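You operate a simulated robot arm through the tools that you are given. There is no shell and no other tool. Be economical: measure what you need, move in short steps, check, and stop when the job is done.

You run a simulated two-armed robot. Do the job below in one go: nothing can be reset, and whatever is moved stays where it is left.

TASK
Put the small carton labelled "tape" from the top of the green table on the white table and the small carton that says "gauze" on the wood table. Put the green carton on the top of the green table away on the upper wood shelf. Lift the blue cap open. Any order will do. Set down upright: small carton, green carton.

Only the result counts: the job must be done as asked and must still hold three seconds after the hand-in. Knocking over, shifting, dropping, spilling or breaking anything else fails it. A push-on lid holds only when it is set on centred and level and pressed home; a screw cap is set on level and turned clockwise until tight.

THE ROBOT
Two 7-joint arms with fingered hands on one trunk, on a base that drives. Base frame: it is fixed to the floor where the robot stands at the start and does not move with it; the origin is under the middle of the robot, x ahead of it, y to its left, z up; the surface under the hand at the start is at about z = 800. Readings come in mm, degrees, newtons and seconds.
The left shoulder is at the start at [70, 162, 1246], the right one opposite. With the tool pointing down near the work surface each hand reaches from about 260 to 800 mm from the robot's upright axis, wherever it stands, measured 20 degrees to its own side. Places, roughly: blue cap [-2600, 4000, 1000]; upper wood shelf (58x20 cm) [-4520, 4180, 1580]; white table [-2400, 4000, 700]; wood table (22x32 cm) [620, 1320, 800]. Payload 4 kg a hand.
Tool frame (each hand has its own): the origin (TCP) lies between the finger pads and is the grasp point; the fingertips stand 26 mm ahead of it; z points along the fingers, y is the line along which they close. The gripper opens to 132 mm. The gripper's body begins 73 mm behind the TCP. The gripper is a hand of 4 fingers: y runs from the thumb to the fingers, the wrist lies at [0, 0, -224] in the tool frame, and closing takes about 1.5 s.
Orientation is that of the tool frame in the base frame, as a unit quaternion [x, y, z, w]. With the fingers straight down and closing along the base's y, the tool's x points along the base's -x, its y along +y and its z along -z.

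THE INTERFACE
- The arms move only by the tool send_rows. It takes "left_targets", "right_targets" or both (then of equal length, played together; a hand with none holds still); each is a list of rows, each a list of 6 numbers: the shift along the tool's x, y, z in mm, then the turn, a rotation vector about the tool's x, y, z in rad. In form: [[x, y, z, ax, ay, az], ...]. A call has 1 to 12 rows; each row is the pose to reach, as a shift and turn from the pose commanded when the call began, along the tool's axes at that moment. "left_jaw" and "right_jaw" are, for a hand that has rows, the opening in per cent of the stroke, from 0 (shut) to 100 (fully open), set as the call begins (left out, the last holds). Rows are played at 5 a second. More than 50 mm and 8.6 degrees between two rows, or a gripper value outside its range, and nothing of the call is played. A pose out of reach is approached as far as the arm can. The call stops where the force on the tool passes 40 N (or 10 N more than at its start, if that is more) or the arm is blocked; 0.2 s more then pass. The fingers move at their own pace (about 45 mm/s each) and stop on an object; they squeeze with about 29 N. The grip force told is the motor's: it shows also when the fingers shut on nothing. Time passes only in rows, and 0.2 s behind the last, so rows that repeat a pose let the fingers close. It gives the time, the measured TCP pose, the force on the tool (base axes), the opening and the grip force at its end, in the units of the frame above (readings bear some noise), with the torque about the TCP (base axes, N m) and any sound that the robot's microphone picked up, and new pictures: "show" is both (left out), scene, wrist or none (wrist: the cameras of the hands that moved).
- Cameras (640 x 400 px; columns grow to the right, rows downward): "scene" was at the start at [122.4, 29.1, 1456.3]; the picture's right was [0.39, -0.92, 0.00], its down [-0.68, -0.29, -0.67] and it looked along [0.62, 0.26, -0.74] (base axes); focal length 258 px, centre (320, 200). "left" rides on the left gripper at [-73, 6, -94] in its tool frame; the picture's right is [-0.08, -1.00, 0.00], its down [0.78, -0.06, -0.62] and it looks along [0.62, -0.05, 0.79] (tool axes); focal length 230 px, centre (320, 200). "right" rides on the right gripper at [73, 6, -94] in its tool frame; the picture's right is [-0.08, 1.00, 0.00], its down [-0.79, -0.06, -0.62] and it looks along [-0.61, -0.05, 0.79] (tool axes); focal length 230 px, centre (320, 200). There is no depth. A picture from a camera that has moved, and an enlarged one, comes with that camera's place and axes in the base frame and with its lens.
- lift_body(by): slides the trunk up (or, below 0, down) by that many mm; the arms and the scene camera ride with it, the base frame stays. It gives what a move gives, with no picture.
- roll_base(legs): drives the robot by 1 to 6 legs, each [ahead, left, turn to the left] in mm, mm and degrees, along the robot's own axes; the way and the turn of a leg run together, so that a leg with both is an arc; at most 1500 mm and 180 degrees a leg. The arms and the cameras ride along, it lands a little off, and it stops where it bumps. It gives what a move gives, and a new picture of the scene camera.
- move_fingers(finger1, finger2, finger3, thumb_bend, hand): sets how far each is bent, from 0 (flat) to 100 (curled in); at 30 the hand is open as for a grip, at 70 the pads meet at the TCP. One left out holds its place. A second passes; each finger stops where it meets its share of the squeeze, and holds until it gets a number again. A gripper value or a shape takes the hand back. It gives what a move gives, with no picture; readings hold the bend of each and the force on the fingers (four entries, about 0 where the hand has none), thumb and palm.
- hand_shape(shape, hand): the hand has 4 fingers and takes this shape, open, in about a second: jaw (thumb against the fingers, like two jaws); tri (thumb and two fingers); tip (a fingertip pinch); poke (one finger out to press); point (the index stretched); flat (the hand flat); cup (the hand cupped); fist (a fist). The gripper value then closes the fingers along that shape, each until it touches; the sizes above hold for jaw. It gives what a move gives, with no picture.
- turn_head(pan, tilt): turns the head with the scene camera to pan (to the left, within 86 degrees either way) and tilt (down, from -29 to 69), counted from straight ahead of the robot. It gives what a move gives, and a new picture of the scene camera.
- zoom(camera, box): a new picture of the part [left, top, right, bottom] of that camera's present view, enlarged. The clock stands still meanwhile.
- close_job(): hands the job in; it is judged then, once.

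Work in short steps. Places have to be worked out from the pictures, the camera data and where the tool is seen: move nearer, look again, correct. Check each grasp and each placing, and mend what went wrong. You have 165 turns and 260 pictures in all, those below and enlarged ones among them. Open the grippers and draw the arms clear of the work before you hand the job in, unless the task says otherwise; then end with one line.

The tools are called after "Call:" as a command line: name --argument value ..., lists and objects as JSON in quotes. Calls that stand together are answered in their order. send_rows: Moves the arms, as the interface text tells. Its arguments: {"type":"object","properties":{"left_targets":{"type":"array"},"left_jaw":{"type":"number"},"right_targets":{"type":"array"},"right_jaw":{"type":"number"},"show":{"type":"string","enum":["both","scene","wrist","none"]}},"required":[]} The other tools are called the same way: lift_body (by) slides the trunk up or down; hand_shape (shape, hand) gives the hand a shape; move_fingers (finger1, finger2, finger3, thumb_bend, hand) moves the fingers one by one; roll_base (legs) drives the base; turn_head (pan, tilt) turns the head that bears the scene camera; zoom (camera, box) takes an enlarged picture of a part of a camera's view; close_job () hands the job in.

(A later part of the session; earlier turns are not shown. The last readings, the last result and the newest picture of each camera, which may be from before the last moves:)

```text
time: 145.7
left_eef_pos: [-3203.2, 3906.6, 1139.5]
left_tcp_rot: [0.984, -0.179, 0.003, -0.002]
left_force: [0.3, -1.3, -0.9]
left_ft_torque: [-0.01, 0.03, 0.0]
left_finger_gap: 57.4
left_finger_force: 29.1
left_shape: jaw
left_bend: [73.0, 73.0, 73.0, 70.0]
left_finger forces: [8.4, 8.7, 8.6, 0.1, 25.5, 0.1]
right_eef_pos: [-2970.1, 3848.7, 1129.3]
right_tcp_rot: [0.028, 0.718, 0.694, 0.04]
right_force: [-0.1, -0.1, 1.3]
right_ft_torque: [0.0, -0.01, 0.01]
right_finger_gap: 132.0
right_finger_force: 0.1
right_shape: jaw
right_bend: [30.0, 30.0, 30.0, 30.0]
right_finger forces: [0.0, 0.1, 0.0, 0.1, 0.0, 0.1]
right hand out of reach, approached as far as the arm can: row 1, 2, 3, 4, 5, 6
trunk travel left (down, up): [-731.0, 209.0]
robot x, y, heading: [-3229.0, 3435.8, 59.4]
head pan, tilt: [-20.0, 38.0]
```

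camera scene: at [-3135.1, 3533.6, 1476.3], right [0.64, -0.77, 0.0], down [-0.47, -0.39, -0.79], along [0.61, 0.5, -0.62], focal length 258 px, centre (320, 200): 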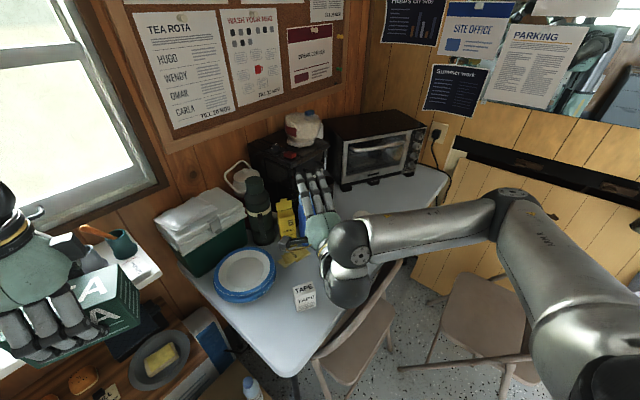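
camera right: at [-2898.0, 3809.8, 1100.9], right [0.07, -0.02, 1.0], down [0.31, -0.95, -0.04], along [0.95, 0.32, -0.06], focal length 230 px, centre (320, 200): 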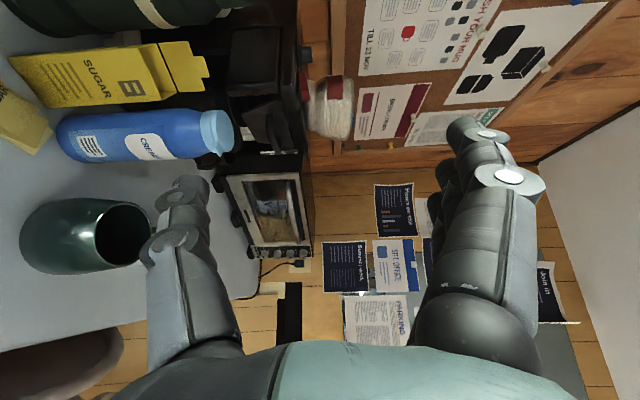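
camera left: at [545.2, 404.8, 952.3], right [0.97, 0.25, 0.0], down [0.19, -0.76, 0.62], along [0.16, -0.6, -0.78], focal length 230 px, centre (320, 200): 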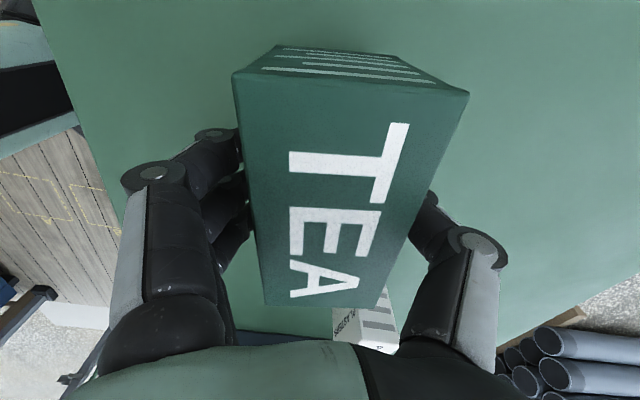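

Yawing that way is worse. New plan: tool pitched about 45° down, with the thumb curled so its tip hooks under the lip and the fingers folded away. I restore the yaw and pitch down.

Call:
send_rows --right_targets '[[-28, 0, -4, 0.11, -0.058, 0.024], [-55, 0, -8, 0.221, -0.116, 0.048], [-83, 0, -12, 0.331, -0.175, 0.072], [-111, 0, -17, 0.442, -0.233, 0.096], [-138, 0, -21, 0.552, -0.291, 0.12], [-166, 0, -25, 0.663, -0.349, 0.145], [-193, 0, -29, 0.773, -0.4075, 0.1687], [-193, 0, -29, 0.773, -0.4075, 0.1687]]' --show "none"

Call:
move_fingers --hand "right" --finger1 100 --finger2 100 --finger3 100 --thumb_bend 60

Call:
zoom --camera "right" --box '[0, 0, 640, 400]'

Call:
zoom --camera "scene" --box '[240, 120, 432, 240]'

```text
time: 147.5
left_eef_pos: [-3204.6, 3908.0, 1138.6]
left_tcp_rot: [0.984, -0.179, 0.003, -0.001]
left_force: [-0.2, -0.5, -1.6]
left_ft_torque: [-0.04, 0.0, -0.01]
left_finger_gap: 57.1
left_finger_force: 29.0
left_shape: jaw
left_bend: [73.0, 73.0, 73.0, 70.0]
left_finger forces: [8.3, 8.5, 8.6, 0.1, 25.6, 0.0]
right_eef_pos: [-2776.4, 3805.5, 1136.3]
right_tcp_rot: [0.233, 0.898, 0.356, 0.109]
right_force: [0.4, 0.1, 0.2]
right_ft_torque: [-0.02, 0.01, 0.0]
right_finger_gap: 132.0
right_finger_force: 0.1
right_shape: jaw
right_bend: [30.0, 30.0, 30.0, 30.0]
right_finger forces: [0.0, 0.1, 0.1, 0.0, 0.0, 0.0]
right hand out of reach, approached as far as the arm can: row 1, 2, 3, 4, 5, 6, 7, 8
trunk travel left (down, up): [-731.0, 209.0]
robot x, y, heading: [-3223.7, 3437.3, 59.4]
head pan, tilt: [-20.0, 38.0]
```

```text
time: 148.5
left_eef_pos: [-3203.7, 3908.0, 1137.7]
left_tcp_rot: [0.984, -0.179, 0.004, 0.0]
left_force: [0.1, -0.6, -1.7]
left_ft_torque: [-0.06, 0.02, 0.0]
left_finger_gap: 57.2
left_finger_force: 28.9
left_shape: jaw
left_bend: [73.0, 73.0, 73.0, 70.0]
left_finger forces: [8.4, 8.6, 8.5, 0.0, 25.4, 0.0]
right_eef_pos: [-2776.9, 3805.8, 1137.0]
right_tcp_rot: [0.233, 0.898, 0.356, 0.11]
right_force: [-0.2, 0.4, -0.5]
right_ft_torque: [-0.03, 0.0, -0.03]
right_finger_gap: 42.4
right_finger_force: 0.1
right_shape: fingers
right_bend: [100.0, 100.0, 100.0, 60.0]
right_finger forces: [0.0, 0.0, 0.0, 0.0, 0.0, 0.1]
trunk travel left (down, up): [-731.0, 209.0]
robot x, y, heading: [-3225.4, 3437.1, 59.7]
head pan, tilt: [-20.0, 38.0]
```

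```text
1.00 times, centred on (320, 200) of right (not enlarged: the box is as wide or as high as the picture)
camera zoom: at [-2871.5, 3789.5, 1206.4], right [0.41, 0.6, 0.69], down [0.44, -0.79, 0.43], along [0.8, 0.13, -0.58], focal length 230 px, centre (320, 200)
```

zoom: 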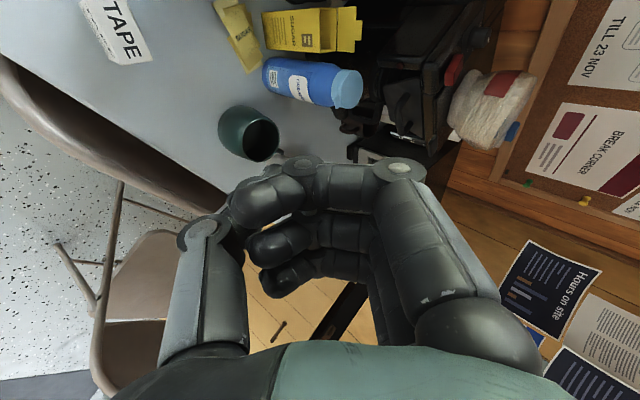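

```text
3.33 times, centred on (336, 180) of scene
camera zoom: at [-3135.2, 3533.3, 1476.3], right [0.64, -0.77, 0.0], down [-0.47, -0.39, -0.79], along [0.61, 0.5, -0.62], focal length 859 px, centre (267, 267)
```

zoom: 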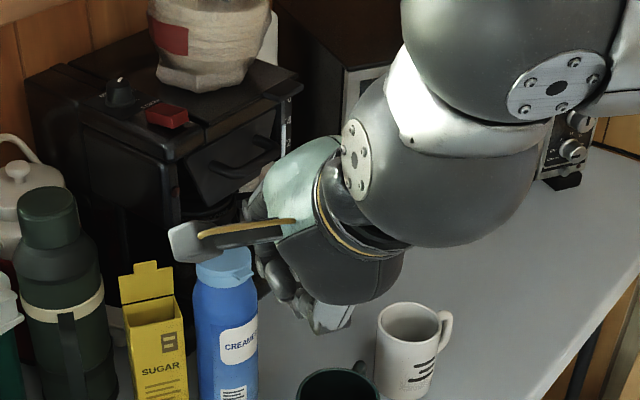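

With this bend the thumb tip is hidden behind the curled fingers. A straight thumb (bend 30) with curled fingers protrudes about 40 mm and serves as a lifter. I test the more natural roll by rotating -90° about the tool axis.

Call:
move_fingers --hand "right" --thumb_bend 30

Call:
send_rows --right_targets '[[0, 0, 0, 0, 0, -0.14], [0, 0, 0, 0, 0, -0.28], [0, 0, 0, 0, 0, -0.42], [0, 0, 0, 0, 0, -0.56], [0, 0, 0, 0, 0, -0.7], [0, 0, 0, 0, 0, -0.84], [0, 0, 0, 0, 0, -0.98], [0, 0, 0, 0, 0, -1.12], [0, 0, 0, 0, 0, -1.26], [0, 0, 0, 0, 0, -1.4], [0, 0, 0, 0, 0, -1.571], [0, 0, 0, 0, 0, -1.571]]' --show "both"

```text
time: 149.5
left_eef_pos: [-3205.2, 3907.7, 1137.9]
left_tcp_rot: [0.984, -0.18, 0.003, -0.001]
left_force: [1.2, -0.2, -1.3]
left_ft_torque: [-0.02, -0.06, 0.0]
left_finger_gap: 57.8
left_finger_force: 29.0
left_shape: jaw
left_bend: [73.0, 73.0, 73.0, 70.0]
left_finger forces: [8.4, 8.6, 8.7, 0.0, 25.4, 0.1]
right_eef_pos: [-2776.5, 3805.4, 1136.1]
right_tcp_rot: [0.233, 0.898, 0.356, 0.109]
right_force: [0.8, 1.0, -0.5]
right_ft_torque: [0.0, 0.0, -0.01]
right_finger_gap: 60.2
right_finger_force: 0.0
right_shape: fingers
right_bend: [100.0, 100.0, 100.0, 30.0]
right_finger forces: [0.0, 0.0, 0.0, 0.0, 0.1, 0.0]
trunk travel left (down, up): [-731.0, 209.0]
robot x, y, heading: [-3225.3, 3434.7, 59.6]
head pan, tilt: [-20.0, 38.0]
```

```text
refused: row 11 steps farther than a row can; nothing moved
```

One step was too large, so I resend with even steps.

Call:
send_rows --right_targets '[[0, 0, 0, 0, 0, -0.131], [0, 0, 0, 0, 0, -0.262], [0, 0, 0, 0, 0, -0.393], [0, 0, 0, 0, 0, -0.524], [0, 0, 0, 0, 0, -0.655], [0, 0, 0, 0, 0, -0.785], [0, 0, 0, 0, 0, -0.916], [0, 0, 0, 0, 0, -1.047], [0, 0, 0, 0, 0, -1.178], [0, 0, 0, 0, 0, -1.309], [0, 0, 0, 0, 0, -1.44], [0, 0, 0, 0, 0, -1.571]]' --show "both"

```text
time: 152.1
left_eef_pos: [-3203.6, 3907.8, 1139.2]
left_tcp_rot: [0.984, -0.179, 0.004, -0.001]
left_force: [-0.6, 0.4, -1.2]
left_ft_torque: [-0.02, 0.0, 0.04]
left_finger_gap: 57.5
left_finger_force: 28.5
left_shape: jaw
left_bend: [73.0, 73.0, 73.0, 70.0]
left_finger forces: [8.4, 8.6, 8.6, 0.0, 25.5, 0.1]
right_eef_pos: [-2777.0, 3805.8, 1135.5]
right_tcp_rot: [-0.468, 0.801, 0.172, 0.331]
right_force: [0.3, 0.6, 1.1]
right_ft_torque: [-0.01, 0.0, -0.02]
right_finger_gap: 60.3
right_finger_force: 0.0
right_shape: fingers
right_bend: [100.0, 100.0, 100.0, 30.0]
right_finger forces: [0.1, 0.1, 0.0, 0.0, 0.2, 0.0]
trunk travel left (down, up): [-731.0, 209.0]
robot x, y, heading: [-3228.4, 3435.2, 59.5]
head pan, tilt: [-20.0, 38.0]
camera scene: at [-3135.2, 3533.3, 1476.3], right [0.64, -0.77, 0.0], down [-0.47, -0.39, -0.79], along [0.61, 0.5, -0.62], focal length 258 px, centre (320, 200)
camera right: at [-2840.5, 3706.2, 1153.5], right [-0.84, 0.55, 0.02], down [0.09, 0.11, 0.99], along [0.54, 0.83, -0.14], focal length 230 px, centre (320, 200)
```

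scene: 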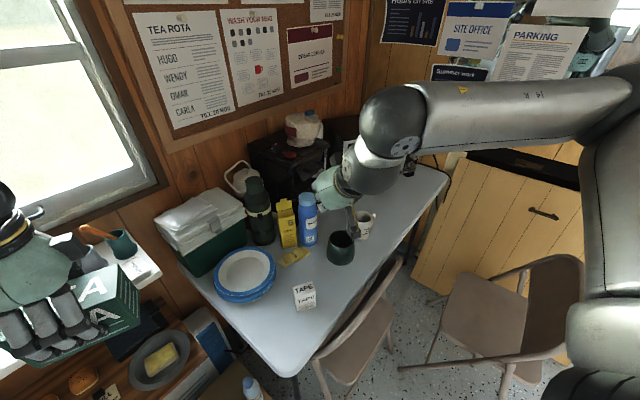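
right: 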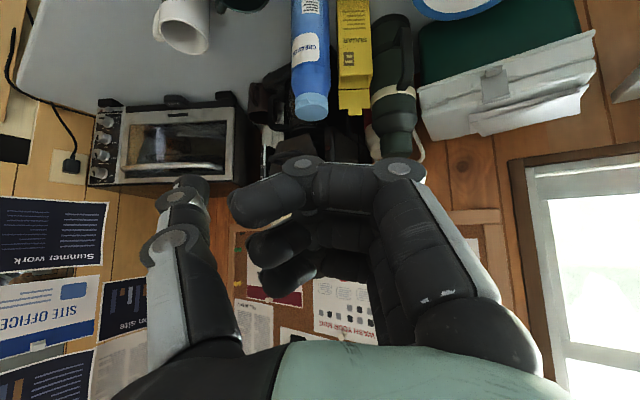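

This roll is easily reachable. Thumb-first would put the hand over the sugar box, so I use the top finger (finger3) as the lifter instead, with the thumb and other fingers tucked and the hand staying right-front of the bottle. I move to a high pre-pose with the tool nearly horizontal.

Call:
move_fingers --hand "right" --finger3 30 --thumb_bend 90

Call:
send_rows --right_targets '[[1, -17, 29, 0, -0.1, 0], [2, -34, 58, 0, -0.2, 0], [3, -50, 86, 0, -0.3, 0], [4, -67, 115, 0, -0.4, 0], [5, -84, 144, 0, -0.5, 0], [5, -101, 173, 0, -0.6, 0], [5, -101, 173, 0, -0.6, 0]]' --show "both"

```text
time: 153.1
left_eef_pos: [-3204.9, 3906.9, 1139.1]
left_tcp_rot: [0.984, -0.179, 0.004, -0.001]
left_force: [0.1, 0.6, -1.2]
left_ft_torque: [-0.01, -0.03, 0.01]
left_finger_gap: 57.2
left_finger_force: 29.1
left_shape: jaw
left_bend: [73.0, 73.0, 73.0, 70.0]
left_finger forces: [8.4, 8.6, 8.6, 0.0, 25.5, 0.1]
right_eef_pos: [-2777.4, 3805.8, 1137.0]
right_tcp_rot: [-0.468, 0.801, 0.173, 0.331]
right_force: [0.2, -1.0, -0.5]
right_ft_torque: [0.01, 0.0, -0.02]
right_finger_gap: 35.2
right_finger_force: 0.1
right_shape: fingers
right_bend: [100.0, 100.0, 30.0, 83.0]
right_finger forces: [0.0, 0.1, 0.1, 0.0, 0.0, 0.0]
trunk travel left (down, up): [-731.0, 209.0]
robot x, y, heading: [-3228.9, 3435.8, 59.4]
head pan, tilt: [-20.0, 38.0]
```

```text
time: 154.7
left_eef_pos: [-3203.6, 3907.0, 1138.6]
left_tcp_rot: [0.984, -0.179, 0.004, -0.002]
left_force: [-0.9, -0.6, -0.5]
left_ft_torque: [0.03, -0.07, -0.03]
left_finger_gap: 57.6
left_finger_force: 28.9
left_shape: jaw
left_bend: [73.0, 73.0, 73.0, 70.0]
left_finger forces: [8.4, 8.6, 8.6, 0.0, 25.5, 0.0]
right_eef_pos: [-2626.7, 3852.8, 1011.6]
right_tcp_rot: [-0.395, 0.667, 0.303, 0.554]
right_force: [0.4, -0.7, 0.6]
right_ft_torque: [0.0, 0.01, 0.02]
right_finger_gap: 35.1
right_finger_force: 0.0
right_shape: fingers
right_bend: [100.0, 100.0, 30.0, 83.0]
right_finger forces: [0.0, 0.0, 0.0, 0.0, 0.0, 0.0]
trunk travel left (down, up): [-731.0, 209.0]
robot x, y, heading: [-3228.5, 3436.0, 59.5]
head pan, tilt: [-20.0, 38.0]
camera scene: at [-3135.4, 3532.6, 1476.4], right [0.64, -0.77, 0.0], down [-0.47, -0.39, -0.79], along [0.61, 0.5, -0.62], focal length 258 px, centre (320, 200)
camera right: at [-2683.6, 3762.2, 959.8], right [-0.86, 0.52, 0.04], down [-0.2, -0.4, 0.9], along [0.48, 0.76, 0.44], focal length 230 px, centre (320, 200)
```

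scene: 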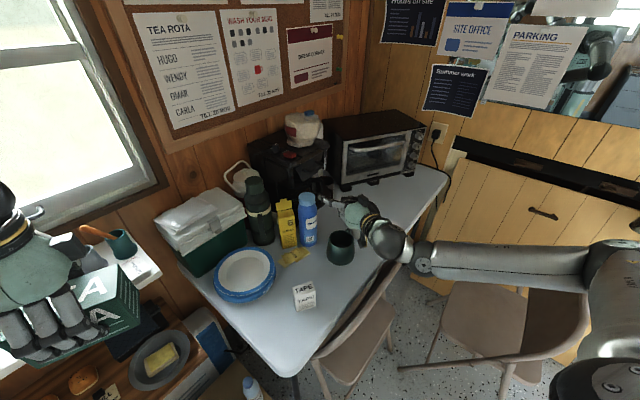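
right: 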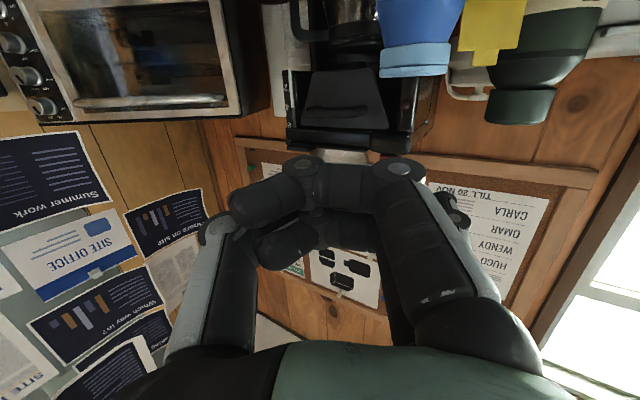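

Reach is fine here. I zoom on the head view to see finger3 relative to the cap.

Call:
zoom --camera "scene" --box '[280, 170, 376, 260]'

```text
4.44 times, centred on (328, 215) of scene
camera zoom: at [-3135.4, 3532.6, 1476.4], right [0.64, -0.77, 0.0], down [-0.47, -0.39, -0.79], along [0.61, 0.5, -0.62], focal length 1145 px, centre (284, 133)
```

zoom: 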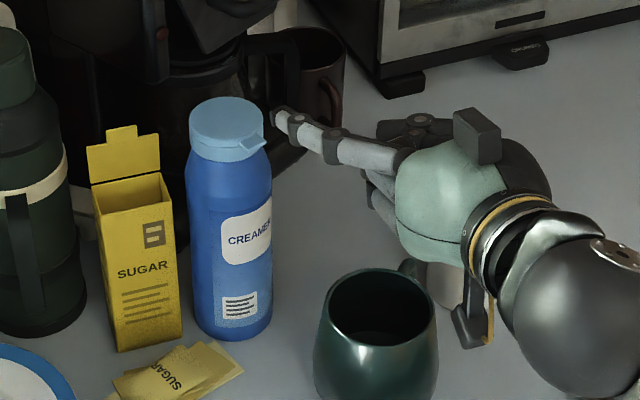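

Finger3's tip projects where my model predicts. I lower it so that its top is just below lip height, still 40 mm short.

Call:
send_rows --right_targets '[[31, -1, 10, 0, 0, 0], [62, -3, 21, 0, 0, 0], [93, -4, 32, 0, 0, 0], [93, -4, 32, 0, 0, 0]]' --show "wrist"

Call:
zoom --camera "scene" --box '[280, 170, 376, 260]'

```text
time: 155.7
left_eef_pos: [-3204.2, 3907.7, 1138.8]
left_tcp_rot: [0.984, -0.178, 0.004, -0.001]
left_force: [0.1, 0.3, -0.7]
left_ft_torque: [-0.01, 0.05, -0.03]
left_finger_gap: 57.2
left_finger_force: 29.5
left_shape: jaw
left_bend: [73.0, 73.0, 73.0, 70.0]
left_finger forces: [8.4, 8.6, 8.6, 0.0, 25.4, 0.0]
right_eef_pos: [-2615.5, 3861.7, 912.6]
right_tcp_rot: [-0.396, 0.667, 0.305, 0.553]
right_force: [1.1, -0.1, 0.7]
right_ft_torque: [-0.04, -0.01, 0.01]
right_finger_gap: 35.0
right_finger_force: 0.0
right_shape: fingers
right_bend: [100.0, 100.0, 30.0, 83.0]
right_finger forces: [0.1, 0.0, 0.1, 0.0, 0.0, 0.1]
trunk travel left (down, up): [-731.0, 209.0]
robot x, y, heading: [-3226.3, 3432.3, 59.6]
head pan, tilt: [-20.0, 38.0]
camera right: at [-2671.8, 3770.3, 861.4], right [-0.86, 0.52, 0.04], down [-0.2, -0.4, 0.9], along [0.48, 0.76, 0.44], focal length 230 px, centre (320, 200)
```

right: 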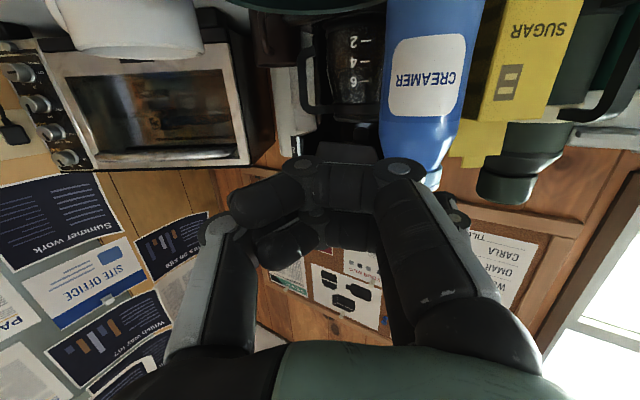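

```text
4.44 times, centred on (328, 215) of scene
camera zoom: at [-3135.1, 3533.1, 1476.3], right [0.64, -0.77, 0.0], down [-0.47, -0.39, -0.79], along [0.61, 0.5, -0.62], focal length 1145 px, centre (284, 133)
```

zoom: 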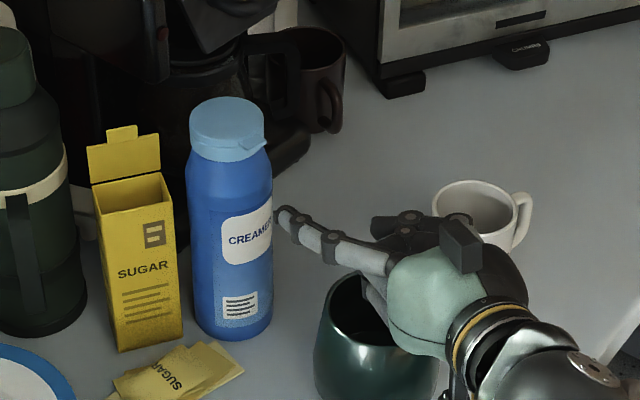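

The finger tip is now at about (-2664, 3929), top z≈936–940. The lip's underside is ~15 mm higher and ~38 mm ahead. I raise, shift slightly left, then slide forward under the lip.

Call:
send_rows --right_targets '[[-13, 4, -3, 0, 0, 0], [-15, 4, 9, 0, 0, 0], [-18, 4, 20, 0, 0, 0], [-20, 4, 28, 0, 0, 0], [-21, 4, 33, 0, 0, 0]]' --show "none"

Call:
zoom --camera "scene" --box '[290, 180, 354, 220]'

```text
time: 156.9
left_eef_pos: [-3204.8, 3907.4, 1137.9]
left_tcp_rot: [0.984, -0.179, 0.004, -0.001]
left_force: [0.6, 0.0, -0.8]
left_ft_torque: [-0.02, 0.03, -0.01]
left_finger_gap: 57.4
left_finger_force: 29.3
left_shape: jaw
left_bend: [73.0, 73.0, 73.0, 70.0]
left_finger forces: [8.5, 8.6, 8.5, 0.1, 25.5, 0.0]
right_eef_pos: [-2600.6, 3894.3, 928.8]
right_tcp_rot: [-0.396, 0.667, 0.305, 0.553]
right_force: [0.6, 0.5, 0.1]
right_ft_torque: [0.0, -0.03, 0.0]
right_finger_gap: 34.9
right_finger_force: 0.1
right_shape: fingers
right_bend: [100.0, 100.0, 30.0, 83.0]
right_finger forces: [0.0, 0.1, 0.1, 0.1, 0.0, 0.1]
trunk travel left (down, up): [-731.0, 209.0]
robot x, y, heading: [-3226.0, 3434.7, 59.5]
head pan, tilt: [-20.0, 38.0]
```

```text
10.00 times, centred on (322, 200) of scene
camera zoom: at [-3135.0, 3533.5, 1476.3], right [0.64, -0.77, 0.0], down [-0.47, -0.39, -0.79], along [0.61, 0.5, -0.62], focal length 2576 px, centre (300, 200)
```

zoom: 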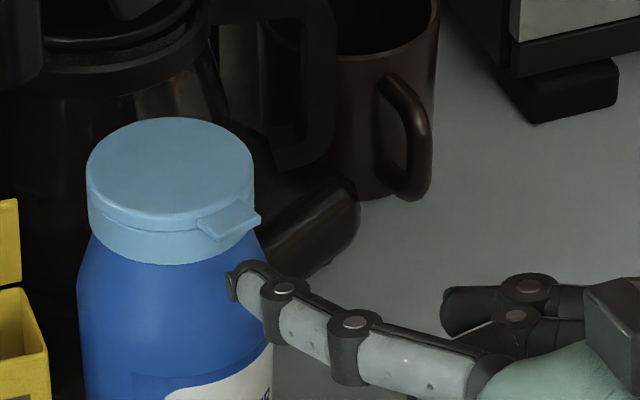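

The finger tip is just below the lip and roughly under it. I push 3 mm further in and lift 15 mm.

Call:
send_rows --right_targets '[[0, 0, 3, 0, 0, 0], [-5, 0, 2, 0, 0, 0], [-10, 0, 1, 0, 0, 0], [-15, 0, 0, 0, 0, 0]]' --show "none"

Call:
zoom --camera "scene" --box '[290, 180, 354, 220]'

```text
time: 157.9
left_eef_pos: [-3204.1, 3908.9, 1138.4]
left_tcp_rot: [0.984, -0.179, 0.004, -0.001]
left_force: [-0.3, -0.3, -1.0]
left_ft_torque: [-0.01, -0.02, -0.01]
left_finger_gap: 57.3
left_finger_force: 29.2
left_shape: jaw
left_bend: [73.0, 73.0, 73.0, 70.0]
left_finger forces: [8.3, 8.6, 8.6, 0.0, 25.6, 0.0]
right_eef_pos: [-2598.4, 3897.7, 942.8]
right_tcp_rot: [-0.396, 0.666, 0.305, 0.553]
right_force: [0.1, 1.1, -1.0]
right_ft_torque: [-0.03, -0.01, -0.01]
right_finger_gap: 35.3
right_finger_force: 0.1
right_shape: fingers
right_bend: [100.0, 100.0, 30.0, 83.0]
right_finger forces: [0.0, 0.1, 0.0, 0.1, 0.0, 0.0]
trunk travel left (down, up): [-731.0, 209.0]
robot x, y, heading: [-3223.1, 3440.6, 59.3]
head pan, tilt: [-20.0, 38.0]
```

```text
10.00 times, centred on (322, 200) of scene
camera zoom: at [-3135.2, 3533.3, 1476.3], right [0.64, -0.77, 0.0], down [-0.47, -0.39, -0.79], along [0.61, 0.5, -0.62], focal length 2576 px, centre (300, 200)
```

zoom: 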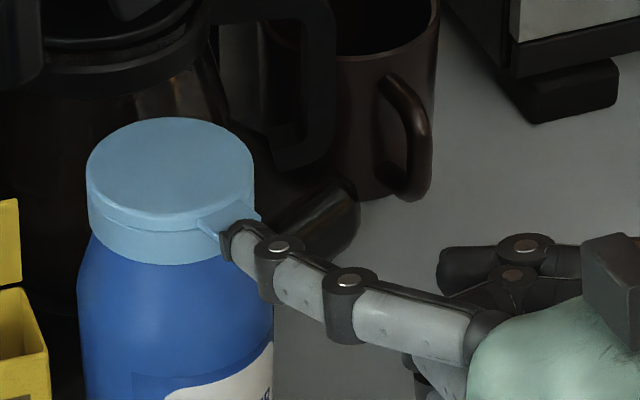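

The finger passed in front of the lip with no contact. I drop 15 mm, go about 10 mm deeper until it touches the ring, then look.

Call:
send_rows --right_targets '[[8, 0, 0, 0, 0, 0], [16, 0, 3, 0, 0, 0], [16, 0, 6, 0, 0, 0], [16, 0, 9, 0, 0, 0], [15, 0, 12, 0, 0, 0]]' --show "none"

Call:
zoom --camera "scene" --box '[290, 180, 354, 220]'

```text
time: 159.1
left_eef_pos: [-3204.9, 3906.9, 1138.6]
left_tcp_rot: [0.984, -0.179, 0.004, -0.001]
left_force: [0.5, -0.5, -1.6]
left_ft_torque: [0.02, 0.03, 0.0]
left_finger_gap: 57.3
left_finger_force: 29.0
left_shape: jaw
left_bend: [73.0, 73.0, 73.0, 70.0]
left_finger forces: [8.5, 8.6, 8.6, 0.1, 25.5, 0.0]
right_eef_pos: [-2594.8, 3904.5, 925.4]
right_tcp_rot: [-0.397, 0.667, 0.304, 0.552]
right_force: [0.6, -0.5, 0.1]
right_ft_torque: [-0.01, 0.0, 0.0]
right_finger_gap: 35.2
right_finger_force: 0.1
right_shape: fingers
right_bend: [100.0, 100.0, 30.0, 83.0]
right_finger forces: [0.0, 0.0, 0.0, 0.0, 0.0, 0.1]
trunk travel left (down, up): [-731.0, 209.0]
robot x, y, heading: [-3228.2, 3434.0, 59.6]
head pan, tilt: [-20.0, 38.0]
```

```text
10.00 times, centred on (322, 200) of scene
camera zoom: at [-3135.1, 3533.4, 1476.3], right [0.64, -0.77, 0.0], down [-0.47, -0.39, -0.79], along [0.61, 0.5, -0.62], focal length 2576 px, centre (300, 200)
```

zoom: 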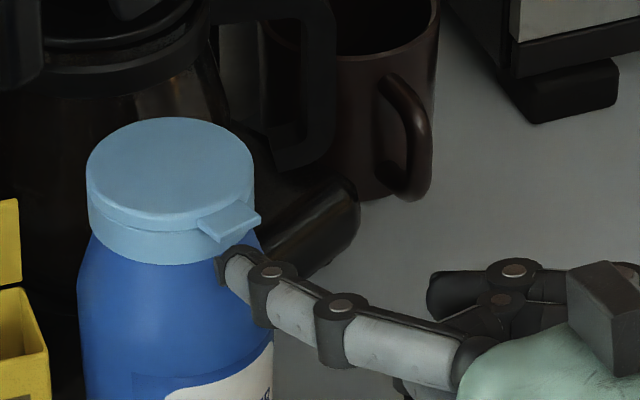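

Still no contact. I push forward in small steps until it touches.

Call:
send_rows --right_targets '[[0, 0, 3, 0, 0, 0], [-1, 0, 6, 0, 0, 0], [-2, 0, 9, 0, 0, 0], [-2, 0, 11, 0, 0, 0]]' --show "none"

Call:
zoom --camera "scene" --box '[290, 180, 354, 220]'

```text
time: 160.1
left_eef_pos: [-3203.9, 3907.1, 1139.0]
left_tcp_rot: [0.984, -0.179, 0.003, -0.001]
left_force: [-1.1, -0.5, -1.0]
left_ft_torque: [-0.02, -0.02, 0.0]
left_finger_gap: 57.6
left_finger_force: 29.3
left_shape: jaw
left_bend: [73.0, 73.0, 73.0, 70.0]
left_finger forces: [8.4, 8.7, 8.7, 0.1, 25.5, 0.1]
right_eef_pos: [-2588.7, 3914.2, 924.5]
right_tcp_rot: [-0.396, 0.667, 0.304, 0.553]
right_force: [-0.8, -0.7, 0.2]
right_ft_torque: [-0.02, 0.01, 0.03]
right_finger_gap: 35.1
right_finger_force: 0.0
right_shape: fingers
right_bend: [100.0, 100.0, 30.0, 83.0]
right_finger forces: [0.0, 0.0, 0.1, 0.0, 0.0, 0.1]
trunk travel left (down, up): [-731.0, 209.0]
robot x, y, heading: [-3224.2, 3437.2, 59.7]
head pan, tilt: [-20.0, 38.0]
```

```text
10.00 times, centred on (322, 200) of scene
camera zoom: at [-3135.1, 3533.4, 1476.3], right [0.64, -0.77, 0.0], down [-0.47, -0.39, -0.79], along [0.61, 0.5, -0.62], focal length 2576 px, centre (300, 200)
```

zoom: 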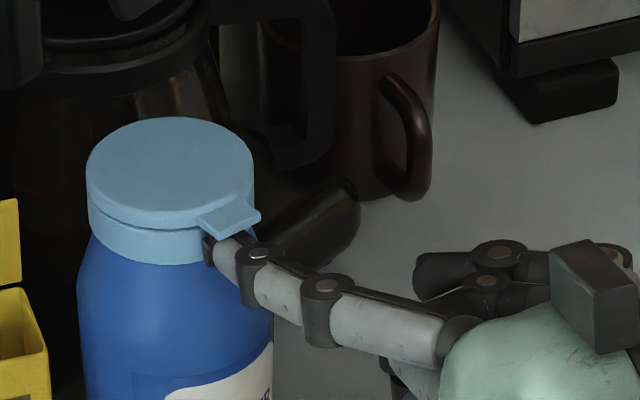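

The finger tip now sits just below the lip's outer edge, at its left end. I shift 6 mm right, 4 mm deeper, then lift 12 mm.

Call:
send_rows --right_targets '[[0, -6, 0, 0, 0, 0], [0, -6, 4, 0, 0, 0], [-4, -6, 4, 0, 0, 0], [-8, -6, 3, 0, 0, 0], [-12, -6, 2, 0, 0, 0]]' --show "none"

Call:
zoom --camera "scene" --box '[290, 180, 354, 220]'

```text
time: 161.3
left_eef_pos: [-3203.6, 3907.5, 1137.7]
left_tcp_rot: [0.984, -0.179, 0.004, -0.001]
left_force: [-0.6, 0.0, -1.0]
left_ft_torque: [0.0, 0.01, 0.0]
left_finger_gap: 57.6
left_finger_force: 29.4
left_shape: jaw
left_bend: [73.0, 73.0, 73.0, 70.0]
left_finger forces: [8.4, 8.6, 8.7, 0.0, 25.6, 0.0]
right_eef_pos: [-2582.0, 3914.8, 936.2]
right_tcp_rot: [-0.396, 0.667, 0.304, 0.553]
right_force: [0.0, -0.3, -0.3]
right_ft_torque: [0.01, 0.03, -0.02]
right_finger_gap: 35.1
right_finger_force: 0.0
right_shape: fingers
right_bend: [100.0, 100.0, 30.0, 83.0]
right_finger forces: [0.0, 0.0, 0.2, 0.1, 0.0, 0.0]
trunk travel left (down, up): [-731.0, 209.0]
robot x, y, heading: [-3228.5, 3437.4, 59.6]
head pan, tilt: [-20.0, 38.0]
```

```text
10.00 times, centred on (322, 200) of scene
camera zoom: at [-3135.1, 3533.4, 1476.3], right [0.64, -0.77, 0.0], down [-0.47, -0.39, -0.79], along [0.61, 0.5, -0.62], focal length 2576 px, centre (300, 200)
```

zoom: 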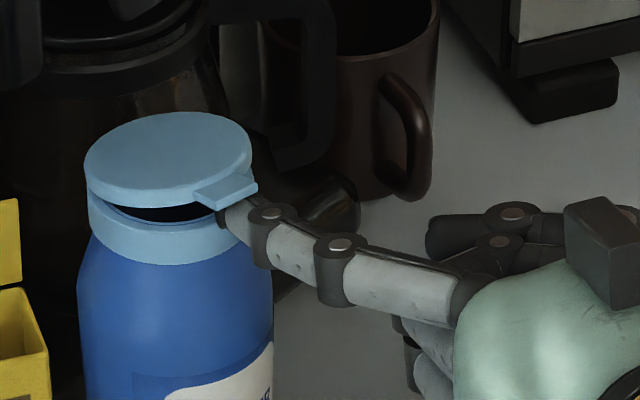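

The lid is lifting. I continue along an arc, up and towards the hinge.

Call:
send_rows --right_targets '[[-10, 1, 0.5, 0, 0, 0], [-20, 3, 2.4, 0, 0, 0], [-31, 6, 6, 0, 0, 0], [-40, 10, 11, 0, 0, 0]]' --show "none"

Call:
zoom --camera "scene" --box '[280, 165, 360, 215]'

```text
time: 162.3
left_eef_pos: [-3204.4, 3907.7, 1138.0]
left_tcp_rot: [0.984, -0.18, 0.004, -0.001]
left_force: [0.6, -0.3, -1.5]
left_ft_torque: [-0.03, 0.0, 0.0]
left_finger_gap: 57.5
left_finger_force: 28.8
left_shape: jaw
left_bend: [73.0, 73.0, 73.0, 70.0]
left_finger forces: [8.5, 8.6, 8.6, 0.1, 25.6, 0.0]
right_eef_pos: [-2582.2, 3936.7, 973.8]
right_tcp_rot: [-0.397, 0.667, 0.304, 0.552]
right_force: [-0.3, 0.1, 0.4]
right_ft_torque: [-0.02, -0.03, 0.03]
right_finger_gap: 34.8
right_finger_force: 0.1
right_shape: fingers
right_bend: [100.0, 100.0, 30.0, 83.0]
right_finger forces: [0.0, 0.1, 0.0, 0.1, 0.0, 0.1]
trunk travel left (down, up): [-731.0, 209.0]
robot x, y, heading: [-3225.6, 3441.4, 59.7]
head pan, tilt: [-20.0, 38.0]
```

```text
8.00 times, centred on (320, 190) of scene
camera zoom: at [-3135.3, 3533.6, 1476.3], right [0.64, -0.77, 0.0], down [-0.47, -0.39, -0.79], along [0.61, 0.5, -0.62], focal length 2061 px, centre (320, 280)
```

zoom: 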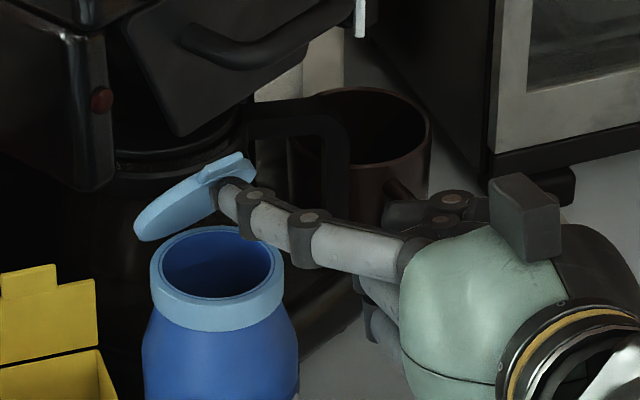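

The lid is about 50° open, hinged at the back-left. I keep pushing towards the hinge and slightly up.

Call:
send_rows --right_targets '[[-8, 8, 4, 0, 0, 0], [-14, 16, 9, 0, 0, 0], [-18, 25, 15, 0, 0, 0], [-21, 36, 23, 0, 0, 0]]' --show "none"

Call:
zoom --camera "scene" --box '[280, 165, 360, 215]'

```text
time: 163.3
left_eef_pos: [-3203.5, 3907.8, 1138.1]
left_tcp_rot: [0.984, -0.178, 0.004, -0.001]
left_force: [0.1, 0.4, -1.1]
left_ft_torque: [0.01, 0.02, 0.01]
left_finger_gap: 57.2
left_finger_force: 28.9
left_shape: jaw
left_bend: [73.0, 73.0, 73.0, 70.0]
left_finger forces: [8.4, 8.6, 8.6, 0.0, 25.5, 0.0]
right_eef_pos: [-2600.5, 3980.2, 988.3]
right_tcp_rot: [-0.397, 0.667, 0.304, 0.552]
right_force: [0.1, 0.3, 0.1]
right_ft_torque: [0.02, -0.02, 0.04]
right_finger_gap: 35.1
right_finger_force: 0.1
right_shape: fingers
right_bend: [100.0, 100.0, 30.0, 83.0]
right_finger forces: [0.0, 0.1, 0.0, 0.0, 0.0, 0.0]
trunk travel left (down, up): [-731.0, 209.0]
robot x, y, heading: [-3228.2, 3438.1, 59.6]
head pan, tilt: [-20.0, 38.0]
```

```text
8.00 times, centred on (320, 190) of scene
camera zoom: at [-3135.5, 3534.2, 1476.3], right [0.64, -0.77, 0.0], down [-0.47, -0.39, -0.79], along [0.61, 0.5, -0.62], focal length 2061 px, centre (320, 280)
```

zoom: 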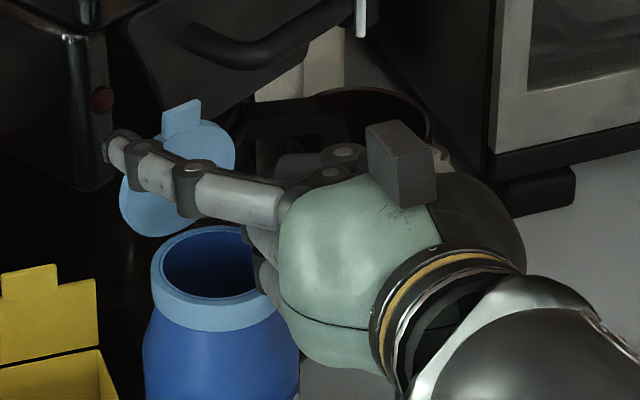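

The lid is nearly upright. I push a little further along +y so it goes past vertical.

Call:
send_rows --right_targets '[[-1, -2, 6, 0, 0, 0], [-2, -2, 12, 0, 0, 0], [-3, -2, 18, 0, 0, 0], [-4, -2, 24, 0, 0, 0]]' --show "none"

Call:
zoom --camera "scene" --box '[280, 165, 360, 215]'

```text
time: 164.3
left_eef_pos: [-3204.6, 3907.8, 1138.8]
left_tcp_rot: [0.984, -0.179, 0.004, -0.001]
left_force: [0.3, 0.4, -1.9]
left_ft_torque: [-0.01, -0.04, 0.01]
left_finger_gap: 57.1
left_finger_force: 29.1
left_shape: jaw
left_bend: [73.0, 73.0, 73.0, 70.0]
left_finger forces: [8.3, 8.7, 8.5, 0.1, 25.5, 0.1]
right_eef_pos: [-2585.3, 3999.1, 986.5]
right_tcp_rot: [-0.397, 0.667, 0.304, 0.552]
right_force: [0.2, 0.5, -0.4]
right_ft_torque: [-0.03, 0.01, 0.01]
right_finger_gap: 35.6
right_finger_force: 0.8
right_shape: fingers
right_bend: [100.0, 100.0, 29.0, 83.0]
right_finger forces: [0.0, 0.0, 0.5, 0.0, 0.0, 0.1]
trunk travel left (down, up): [-731.0, 209.0]
robot x, y, heading: [-3227.7, 3434.9, 59.5]
head pan, tilt: [-20.0, 38.0]
```

```text
8.00 times, centred on (320, 190) of scene
camera zoom: at [-3135.2, 3533.7, 1476.3], right [0.64, -0.77, 0.0], down [-0.47, -0.39, -0.79], along [0.61, 0.5, -0.62], focal length 2061 px, centre (320, 280)
```

zoom: 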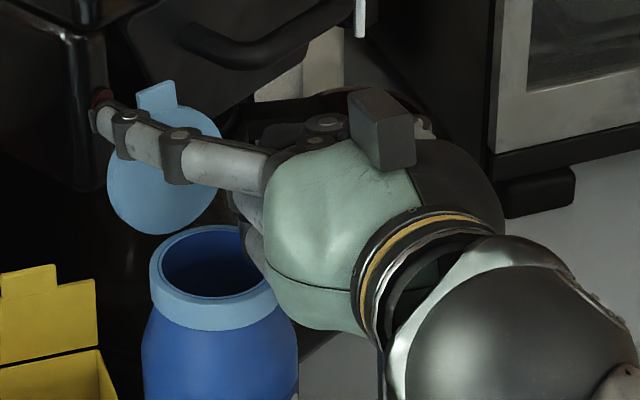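

The lid is leaning past vertical. I withdraw straight back and check that it stays.

Call:
send_rows --right_targets '[[0, -2, -20, 0, 0, 0], [0, -6, -50, 0, 0, 0], [-10, -10, -90, 0, 0, 0], [-40, -12, -120, 0, 0, 0], [-80, -12, -150, 0, 0, 0], [-120, -12, -180, 0, 0, 0], [-120, -12, -180, 0, 0, 0]]' --show "scene"

Call:
zoom --camera "scene" --box '[260, 160, 388, 240]'

```text
time: 165.9
left_eef_pos: [-3203.9, 3908.4, 1137.9]
left_tcp_rot: [0.984, -0.179, 0.004, -0.001]
left_force: [-0.7, 0.1, -1.6]
left_ft_torque: [0.0, 0.0, 0.01]
left_finger_gap: 57.5
left_finger_force: 29.3
left_shape: jaw
left_bend: [73.0, 73.0, 73.0, 70.0]
left_finger forces: [8.4, 8.6, 8.6, 0.1, 25.4, 0.0]
right_eef_pos: [-2656.9, 3862.7, 1142.8]
right_tcp_rot: [-0.397, 0.668, 0.304, 0.552]
right_force: [-0.2, 0.0, -0.1]
right_ft_torque: [0.02, -0.02, 0.01]
right_finger_gap: 35.4
right_finger_force: 0.1
right_shape: fingers
right_bend: [100.0, 100.0, 30.0, 83.0]
right_finger forces: [0.1, 0.0, 0.0, 0.0, 0.1, 0.1]
trunk travel left (down, up): [-731.0, 209.0]
robot x, y, heading: [-3225.2, 3436.3, 59.4]
head pan, tilt: [-20.0, 38.0]
camera scene: at [-3134.7, 3533.7, 1476.2], right [0.64, -0.77, 0.0], down [-0.48, -0.39, -0.79], along [0.61, 0.5, -0.62], focal length 258 px, centre (320, 200)
```

scene: 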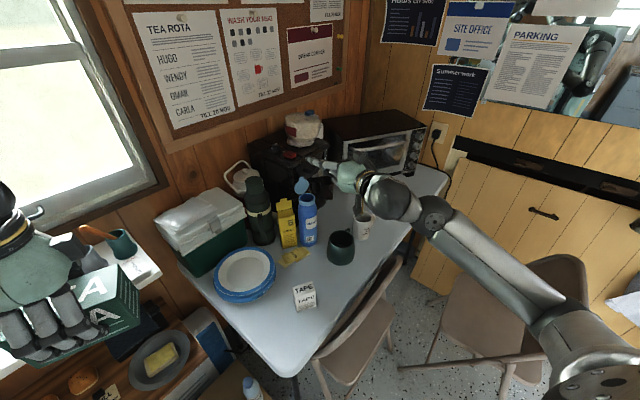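

```text
5.00 times, centred on (324, 200) of scene
camera zoom: at [-3134.7, 3533.7, 1476.2], right [0.64, -0.77, 0.0], down [-0.48, -0.39, -0.79], along [0.61, 0.5, -0.62], focal length 1288 px, centre (300, 200)
```

zoom: 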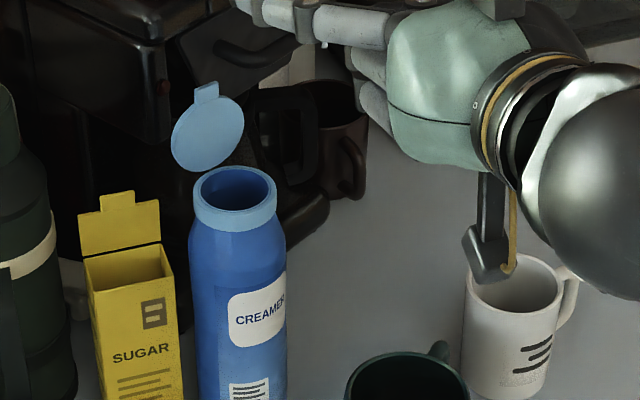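

The cap stays open. Now I draw the right arm back towards the body, and then go on to the shelf.

Call:
send_rows --right_targets '[[9, 0, -42, 0, 0, 0], [17, 0, -84, 0, 0, 0], [26, 0, -126, 0, 0, 0], [35, 0, -168, 0, 0, 0], [43, 0, -210, 0, 0, 0], [52, 0, -250, 0, 0, 0], [52, 0, -250, 0, 0, 0]]' --show "none"

Call:
turn_head --pan 75 --tilt 15

```text
time: 167.5
left_eef_pos: [-3204.8, 3906.4, 1139.1]
left_tcp_rot: [0.984, -0.179, 0.003, -0.001]
left_force: [0.6, -0.1, -0.9]
left_ft_torque: [-0.02, -0.01, -0.02]
left_finger_gap: 57.6
left_finger_force: 28.6
left_shape: jaw
left_bend: [73.0, 73.0, 73.0, 70.0]
left_finger forces: [8.3, 8.6, 8.6, 0.0, 25.5, 0.0]
right_eef_pos: [-2705.0, 3780.4, 1141.1]
right_tcp_rot: [-0.396, 0.667, 0.304, 0.553]
right_force: [-0.1, 0.0, -0.8]
right_ft_torque: [-0.04, 0.03, 0.0]
right_finger_gap: 35.2
right_finger_force: 0.1
right_shape: fingers
right_bend: [100.0, 100.0, 30.0, 83.0]
right_finger forces: [0.0, 0.1, 0.1, 0.1, 0.0, 0.0]
right hand out of reach, approached as far as the arm can: row 3, 4, 5, 6, 7
trunk travel left (down, up): [-731.0, 209.0]
robot x, y, heading: [-3227.4, 3437.0, 59.4]
head pan, tilt: [-20.0, 38.0]
```

```text
time: 169.2
left_eef_pos: [-3205.6, 3906.5, 1138.7]
left_tcp_rot: [0.984, -0.179, 0.004, -0.001]
left_force: [0.1, 0.6, -1.3]
left_ft_torque: [0.02, 0.0, -0.01]
left_finger_gap: 57.4
left_finger_force: 29.1
left_shape: jaw
left_bend: [73.0, 73.0, 73.0, 70.0]
left_finger forces: [8.5, 8.6, 8.6, 0.0, 25.5, 0.0]
right_eef_pos: [-2705.7, 3780.7, 1141.3]
right_tcp_rot: [-0.396, 0.667, 0.304, 0.553]
right_force: [0.2, -0.2, -0.7]
right_ft_torque: [0.0, 0.0, 0.05]
right_finger_gap: 34.9
right_finger_force: 0.0
right_shape: fingers
right_bend: [100.0, 100.0, 30.0, 83.0]
right_finger forces: [0.0, 0.1, 0.1, 0.1, 0.0, 0.0]
trunk travel left (down, up): [-731.0, 209.0]
robot x, y, heading: [-3226.1, 3435.5, 59.4]
head pan, tilt: [75.0, 15.0]
camera scene: at [-3267.2, 3544.9, 1512.9], right [0.71, 0.7, 0.0], down [0.18, -0.18, -0.97], along [-0.68, 0.69, -0.26], focal length 258 px, centre (320, 200)
```

scene: 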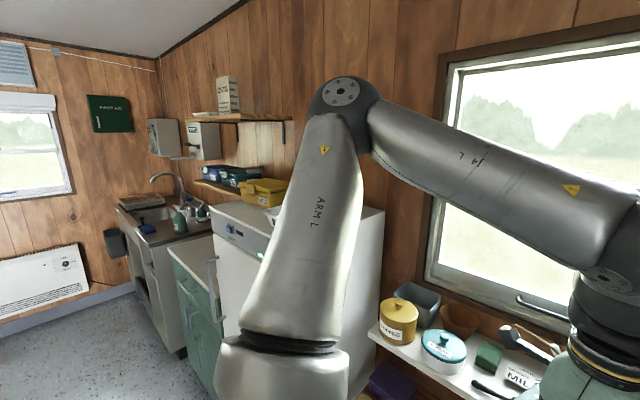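

The upper shelf spans x≈-4810 to -4230, with OATS's right side near -4450, so the free spot is around x≈-4335. I back away from the table, face +y, and move left.

Call:
roll_base --legs '[[-380, 0, 0], [0, 0, 30.6], [0, 720, 0]]'

Call:
turn_head --pan 0 --tilt 10

```text
time: 176.7
left_eef_pos: [-4354.7, 3526.6, 1139.1]
left_tcp_rot: [0.996, 0.084, 0.004, -0.002]
left_force: [0.3, 0.5, -1.8]
left_ft_torque: [-0.01, 0.02, -0.02]
left_finger_gap: 57.1
left_finger_force: 29.0
left_shape: jaw
left_bend: [73.0, 73.0, 73.0, 70.0]
left_finger forces: [8.4, 8.5, 8.6, 0.0, 25.4, 0.1]
right_eef_pos: [-3860.3, 3669.2, 1141.6]
right_tcp_rot: [0.556, -0.541, -0.438, -0.454]
right_force: [0.3, -0.7, 0.9]
right_ft_torque: [0.01, -0.02, -0.01]
right_finger_gap: 35.0
right_finger_force: 0.0
right_shape: fingers
right_bend: [100.0, 100.0, 30.0, 83.0]
right_finger forces: [0.0, 0.0, 0.1, 0.1, 0.0, 0.1]
trunk travel left (down, up): [-731.0, 209.0]
robot x, y, heading: [-4133.5, 3109.9, 90.0]
head pan, tilt: [75.0, 15.0]
camera scene: at [-4225.8, 3181.8, 1512.9], right [0.26, 0.97, 0.0], down [0.25, -0.07, -0.97], along [-0.93, 0.25, -0.26], focal length 258 px, centre (320, 200)
```

scene: 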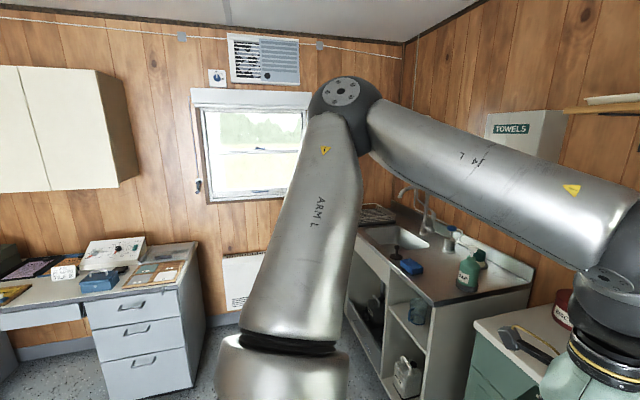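

```text
time: 178.1
left_eef_pos: [-4354.1, 3525.6, 1139.6]
left_tcp_rot: [0.996, 0.084, 0.003, -0.002]
left_force: [-0.4, -0.1, -1.3]
left_ft_torque: [0.0, 0.0, -0.01]
left_finger_gap: 57.4
left_finger_force: 29.3
left_shape: jaw
left_bend: [73.0, 73.0, 73.0, 70.0]
left_finger forces: [8.5, 8.4, 8.5, 0.0, 25.3, 0.0]
right_eef_pos: [-3859.4, 3668.8, 1140.4]
right_tcp_rot: [0.557, -0.54, -0.438, -0.454]
right_force: [-0.4, -0.3, 0.2]
right_ft_torque: [0.0, -0.01, 0.01]
right_finger_gap: 35.1
right_finger_force: 0.0
right_shape: fingers
right_bend: [100.0, 100.0, 30.0, 83.0]
right_finger forces: [0.1, 0.1, 0.0, 0.1, 0.0, 0.1]
trunk travel left (down, up): [-731.0, 209.0]
robot x, y, heading: [-4136.8, 3111.3, 90.0]
head pan, tilt: [0.0, 10.0]
camera scene: at [-4136.0, 3250.4, 1521.0], right [1.0, 0.0, 0.0], down [0.0, -0.17, -0.98], along [0.0, 0.98, -0.17], focal length 258 px, centre (320, 200)
```

scene: 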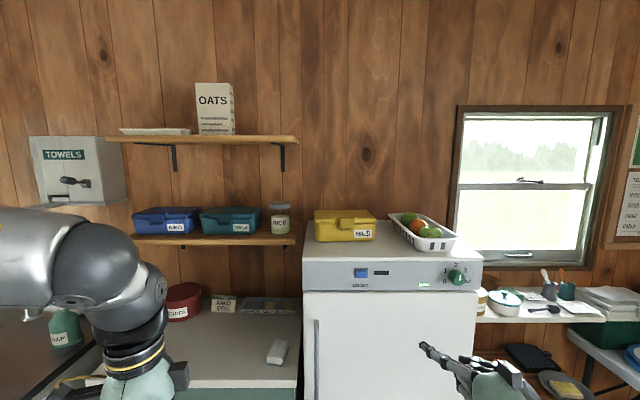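

Clear frontal view: the free shelf stretch is x≈-4400 to -4205. First I fold the right hand back and down (tool vertical) so it won't reach over the fridge.

Call:
send_rows --right_targets '[[4, 0, -17, 0, 0.137, 0], [7, 0, -35, 0, 0.274, 0], [11, 0, -52, 0, 0.411, 0], [14, 0, -70, 0, 0.548, 0], [18, 0, -87, 0, 0.685, 0], [22, 0, -104, 0, 0.822, 0], [25, 0, -122, 0, 0.959, 0], [29, 0, -139, 0, 1.096, 0], [32, 0, -157, 0, 1.233, 0], [36, 0, -174, 0, 1.37, 0], [36, 0, -174, 0, 1.37, 0]]' --show "none"

Call:
hand_shape --hand "right" --shape "jaw"

Call:
lift_body --by 209

```text
time: 180.7
left_eef_pos: [-4360.8, 3527.1, 1137.1]
left_tcp_rot: [0.996, 0.085, 0.007, -0.002]
left_force: [-0.8, 0.1, -2.0]
left_ft_torque: [-0.02, -0.09, 0.04]
left_finger_gap: 57.2
left_finger_force: 28.6
left_shape: jaw
left_bend: [73.0, 73.0, 73.0, 70.0]
left_finger forces: [8.5, 8.5, 8.6, 0.0, 25.5, 0.1]
right_eef_pos: [-3845.5, 3591.2, 1124.5]
right_tcp_rot: [-0.587, 0.745, 0.316, 0.024]
right_force: [-1.3, 1.3, 0.0]
right_ft_torque: [-0.01, -0.06, -0.02]
right_finger_gap: 35.2
right_finger_force: 0.1
right_shape: fingers
right_bend: [100.0, 100.0, 30.0, 83.0]
right_finger forces: [0.1, 0.0, 0.0, 0.0, 0.0, 0.1]
right hand out of reach, approached as far as the arm can: row 1, 2, 3, 4, 5, 6, 7, 8, 9, 10
trunk travel left (down, up): [-731.0, 209.0]
robot x, y, heading: [-4135.4, 3108.4, 89.9]
head pan, tilt: [0.0, 10.0]
stopped in row 11 (right hand): the arm was blocked; the commanded pose is now the measured one
```

```text
time: 181.6
left_eef_pos: [-4351.8, 3525.5, 1138.2]
left_tcp_rot: [0.996, 0.085, 0.003, -0.003]
left_force: [-0.5, -0.6, -0.9]
left_ft_torque: [-0.02, 0.02, 0.02]
left_finger_gap: 57.4
left_finger_force: 28.7
left_shape: jaw
left_bend: [73.0, 73.0, 73.0, 70.0]
left_finger forces: [8.4, 8.5, 8.5, 0.1, 25.4, 0.1]
right_eef_pos: [-3838.5, 3588.2, 1124.1]
right_tcp_rot: [-0.586, 0.745, 0.318, 0.023]
right_force: [-0.3, 0.4, -0.3]
right_ft_torque: [0.01, -0.02, 0.03]
right_finger_gap: 131.6
right_finger_force: 0.0
right_shape: jaw
right_bend: [30.0, 30.0, 30.0, 30.0]
right_finger forces: [0.0, 0.1, 0.1, 0.0, 0.1, 0.0]
trunk travel left (down, up): [-731.0, 209.0]
robot x, y, heading: [-4135.5, 3110.1, 89.5]
head pan, tilt: [0.0, 10.0]
```

```text
time: 183.9
left_eef_pos: [-4352.9, 3526.0, 1348.4]
left_tcp_rot: [0.996, 0.084, 0.003, -0.003]
left_force: [0.0, -0.2, -0.8]
left_ft_torque: [-0.02, 0.01, -0.03]
left_finger_gap: 57.6
left_finger_force: 28.9
left_shape: jaw
left_bend: [73.0, 73.0, 73.0, 70.0]
left_finger forces: [8.4, 8.5, 8.5, 0.0, 25.5, 0.0]
right_eef_pos: [-3839.1, 3589.4, 1333.9]
right_tcp_rot: [-0.586, 0.745, 0.318, 0.023]
right_force: [0.3, -0.3, -0.5]
right_ft_torque: [0.01, -0.03, -0.01]
right_finger_gap: 131.7
right_finger_force: 0.0
right_shape: jaw
right_bend: [30.0, 30.0, 30.0, 30.0]
right_finger forces: [0.0, 0.1, 0.0, 0.0, 0.1, 0.0]
trunk travel left (down, up): [-940.0, 0.0]
robot x, y, heading: [-4136.1, 3107.8, 89.8]
head pan, tilt: [0.0, 10.0]
```

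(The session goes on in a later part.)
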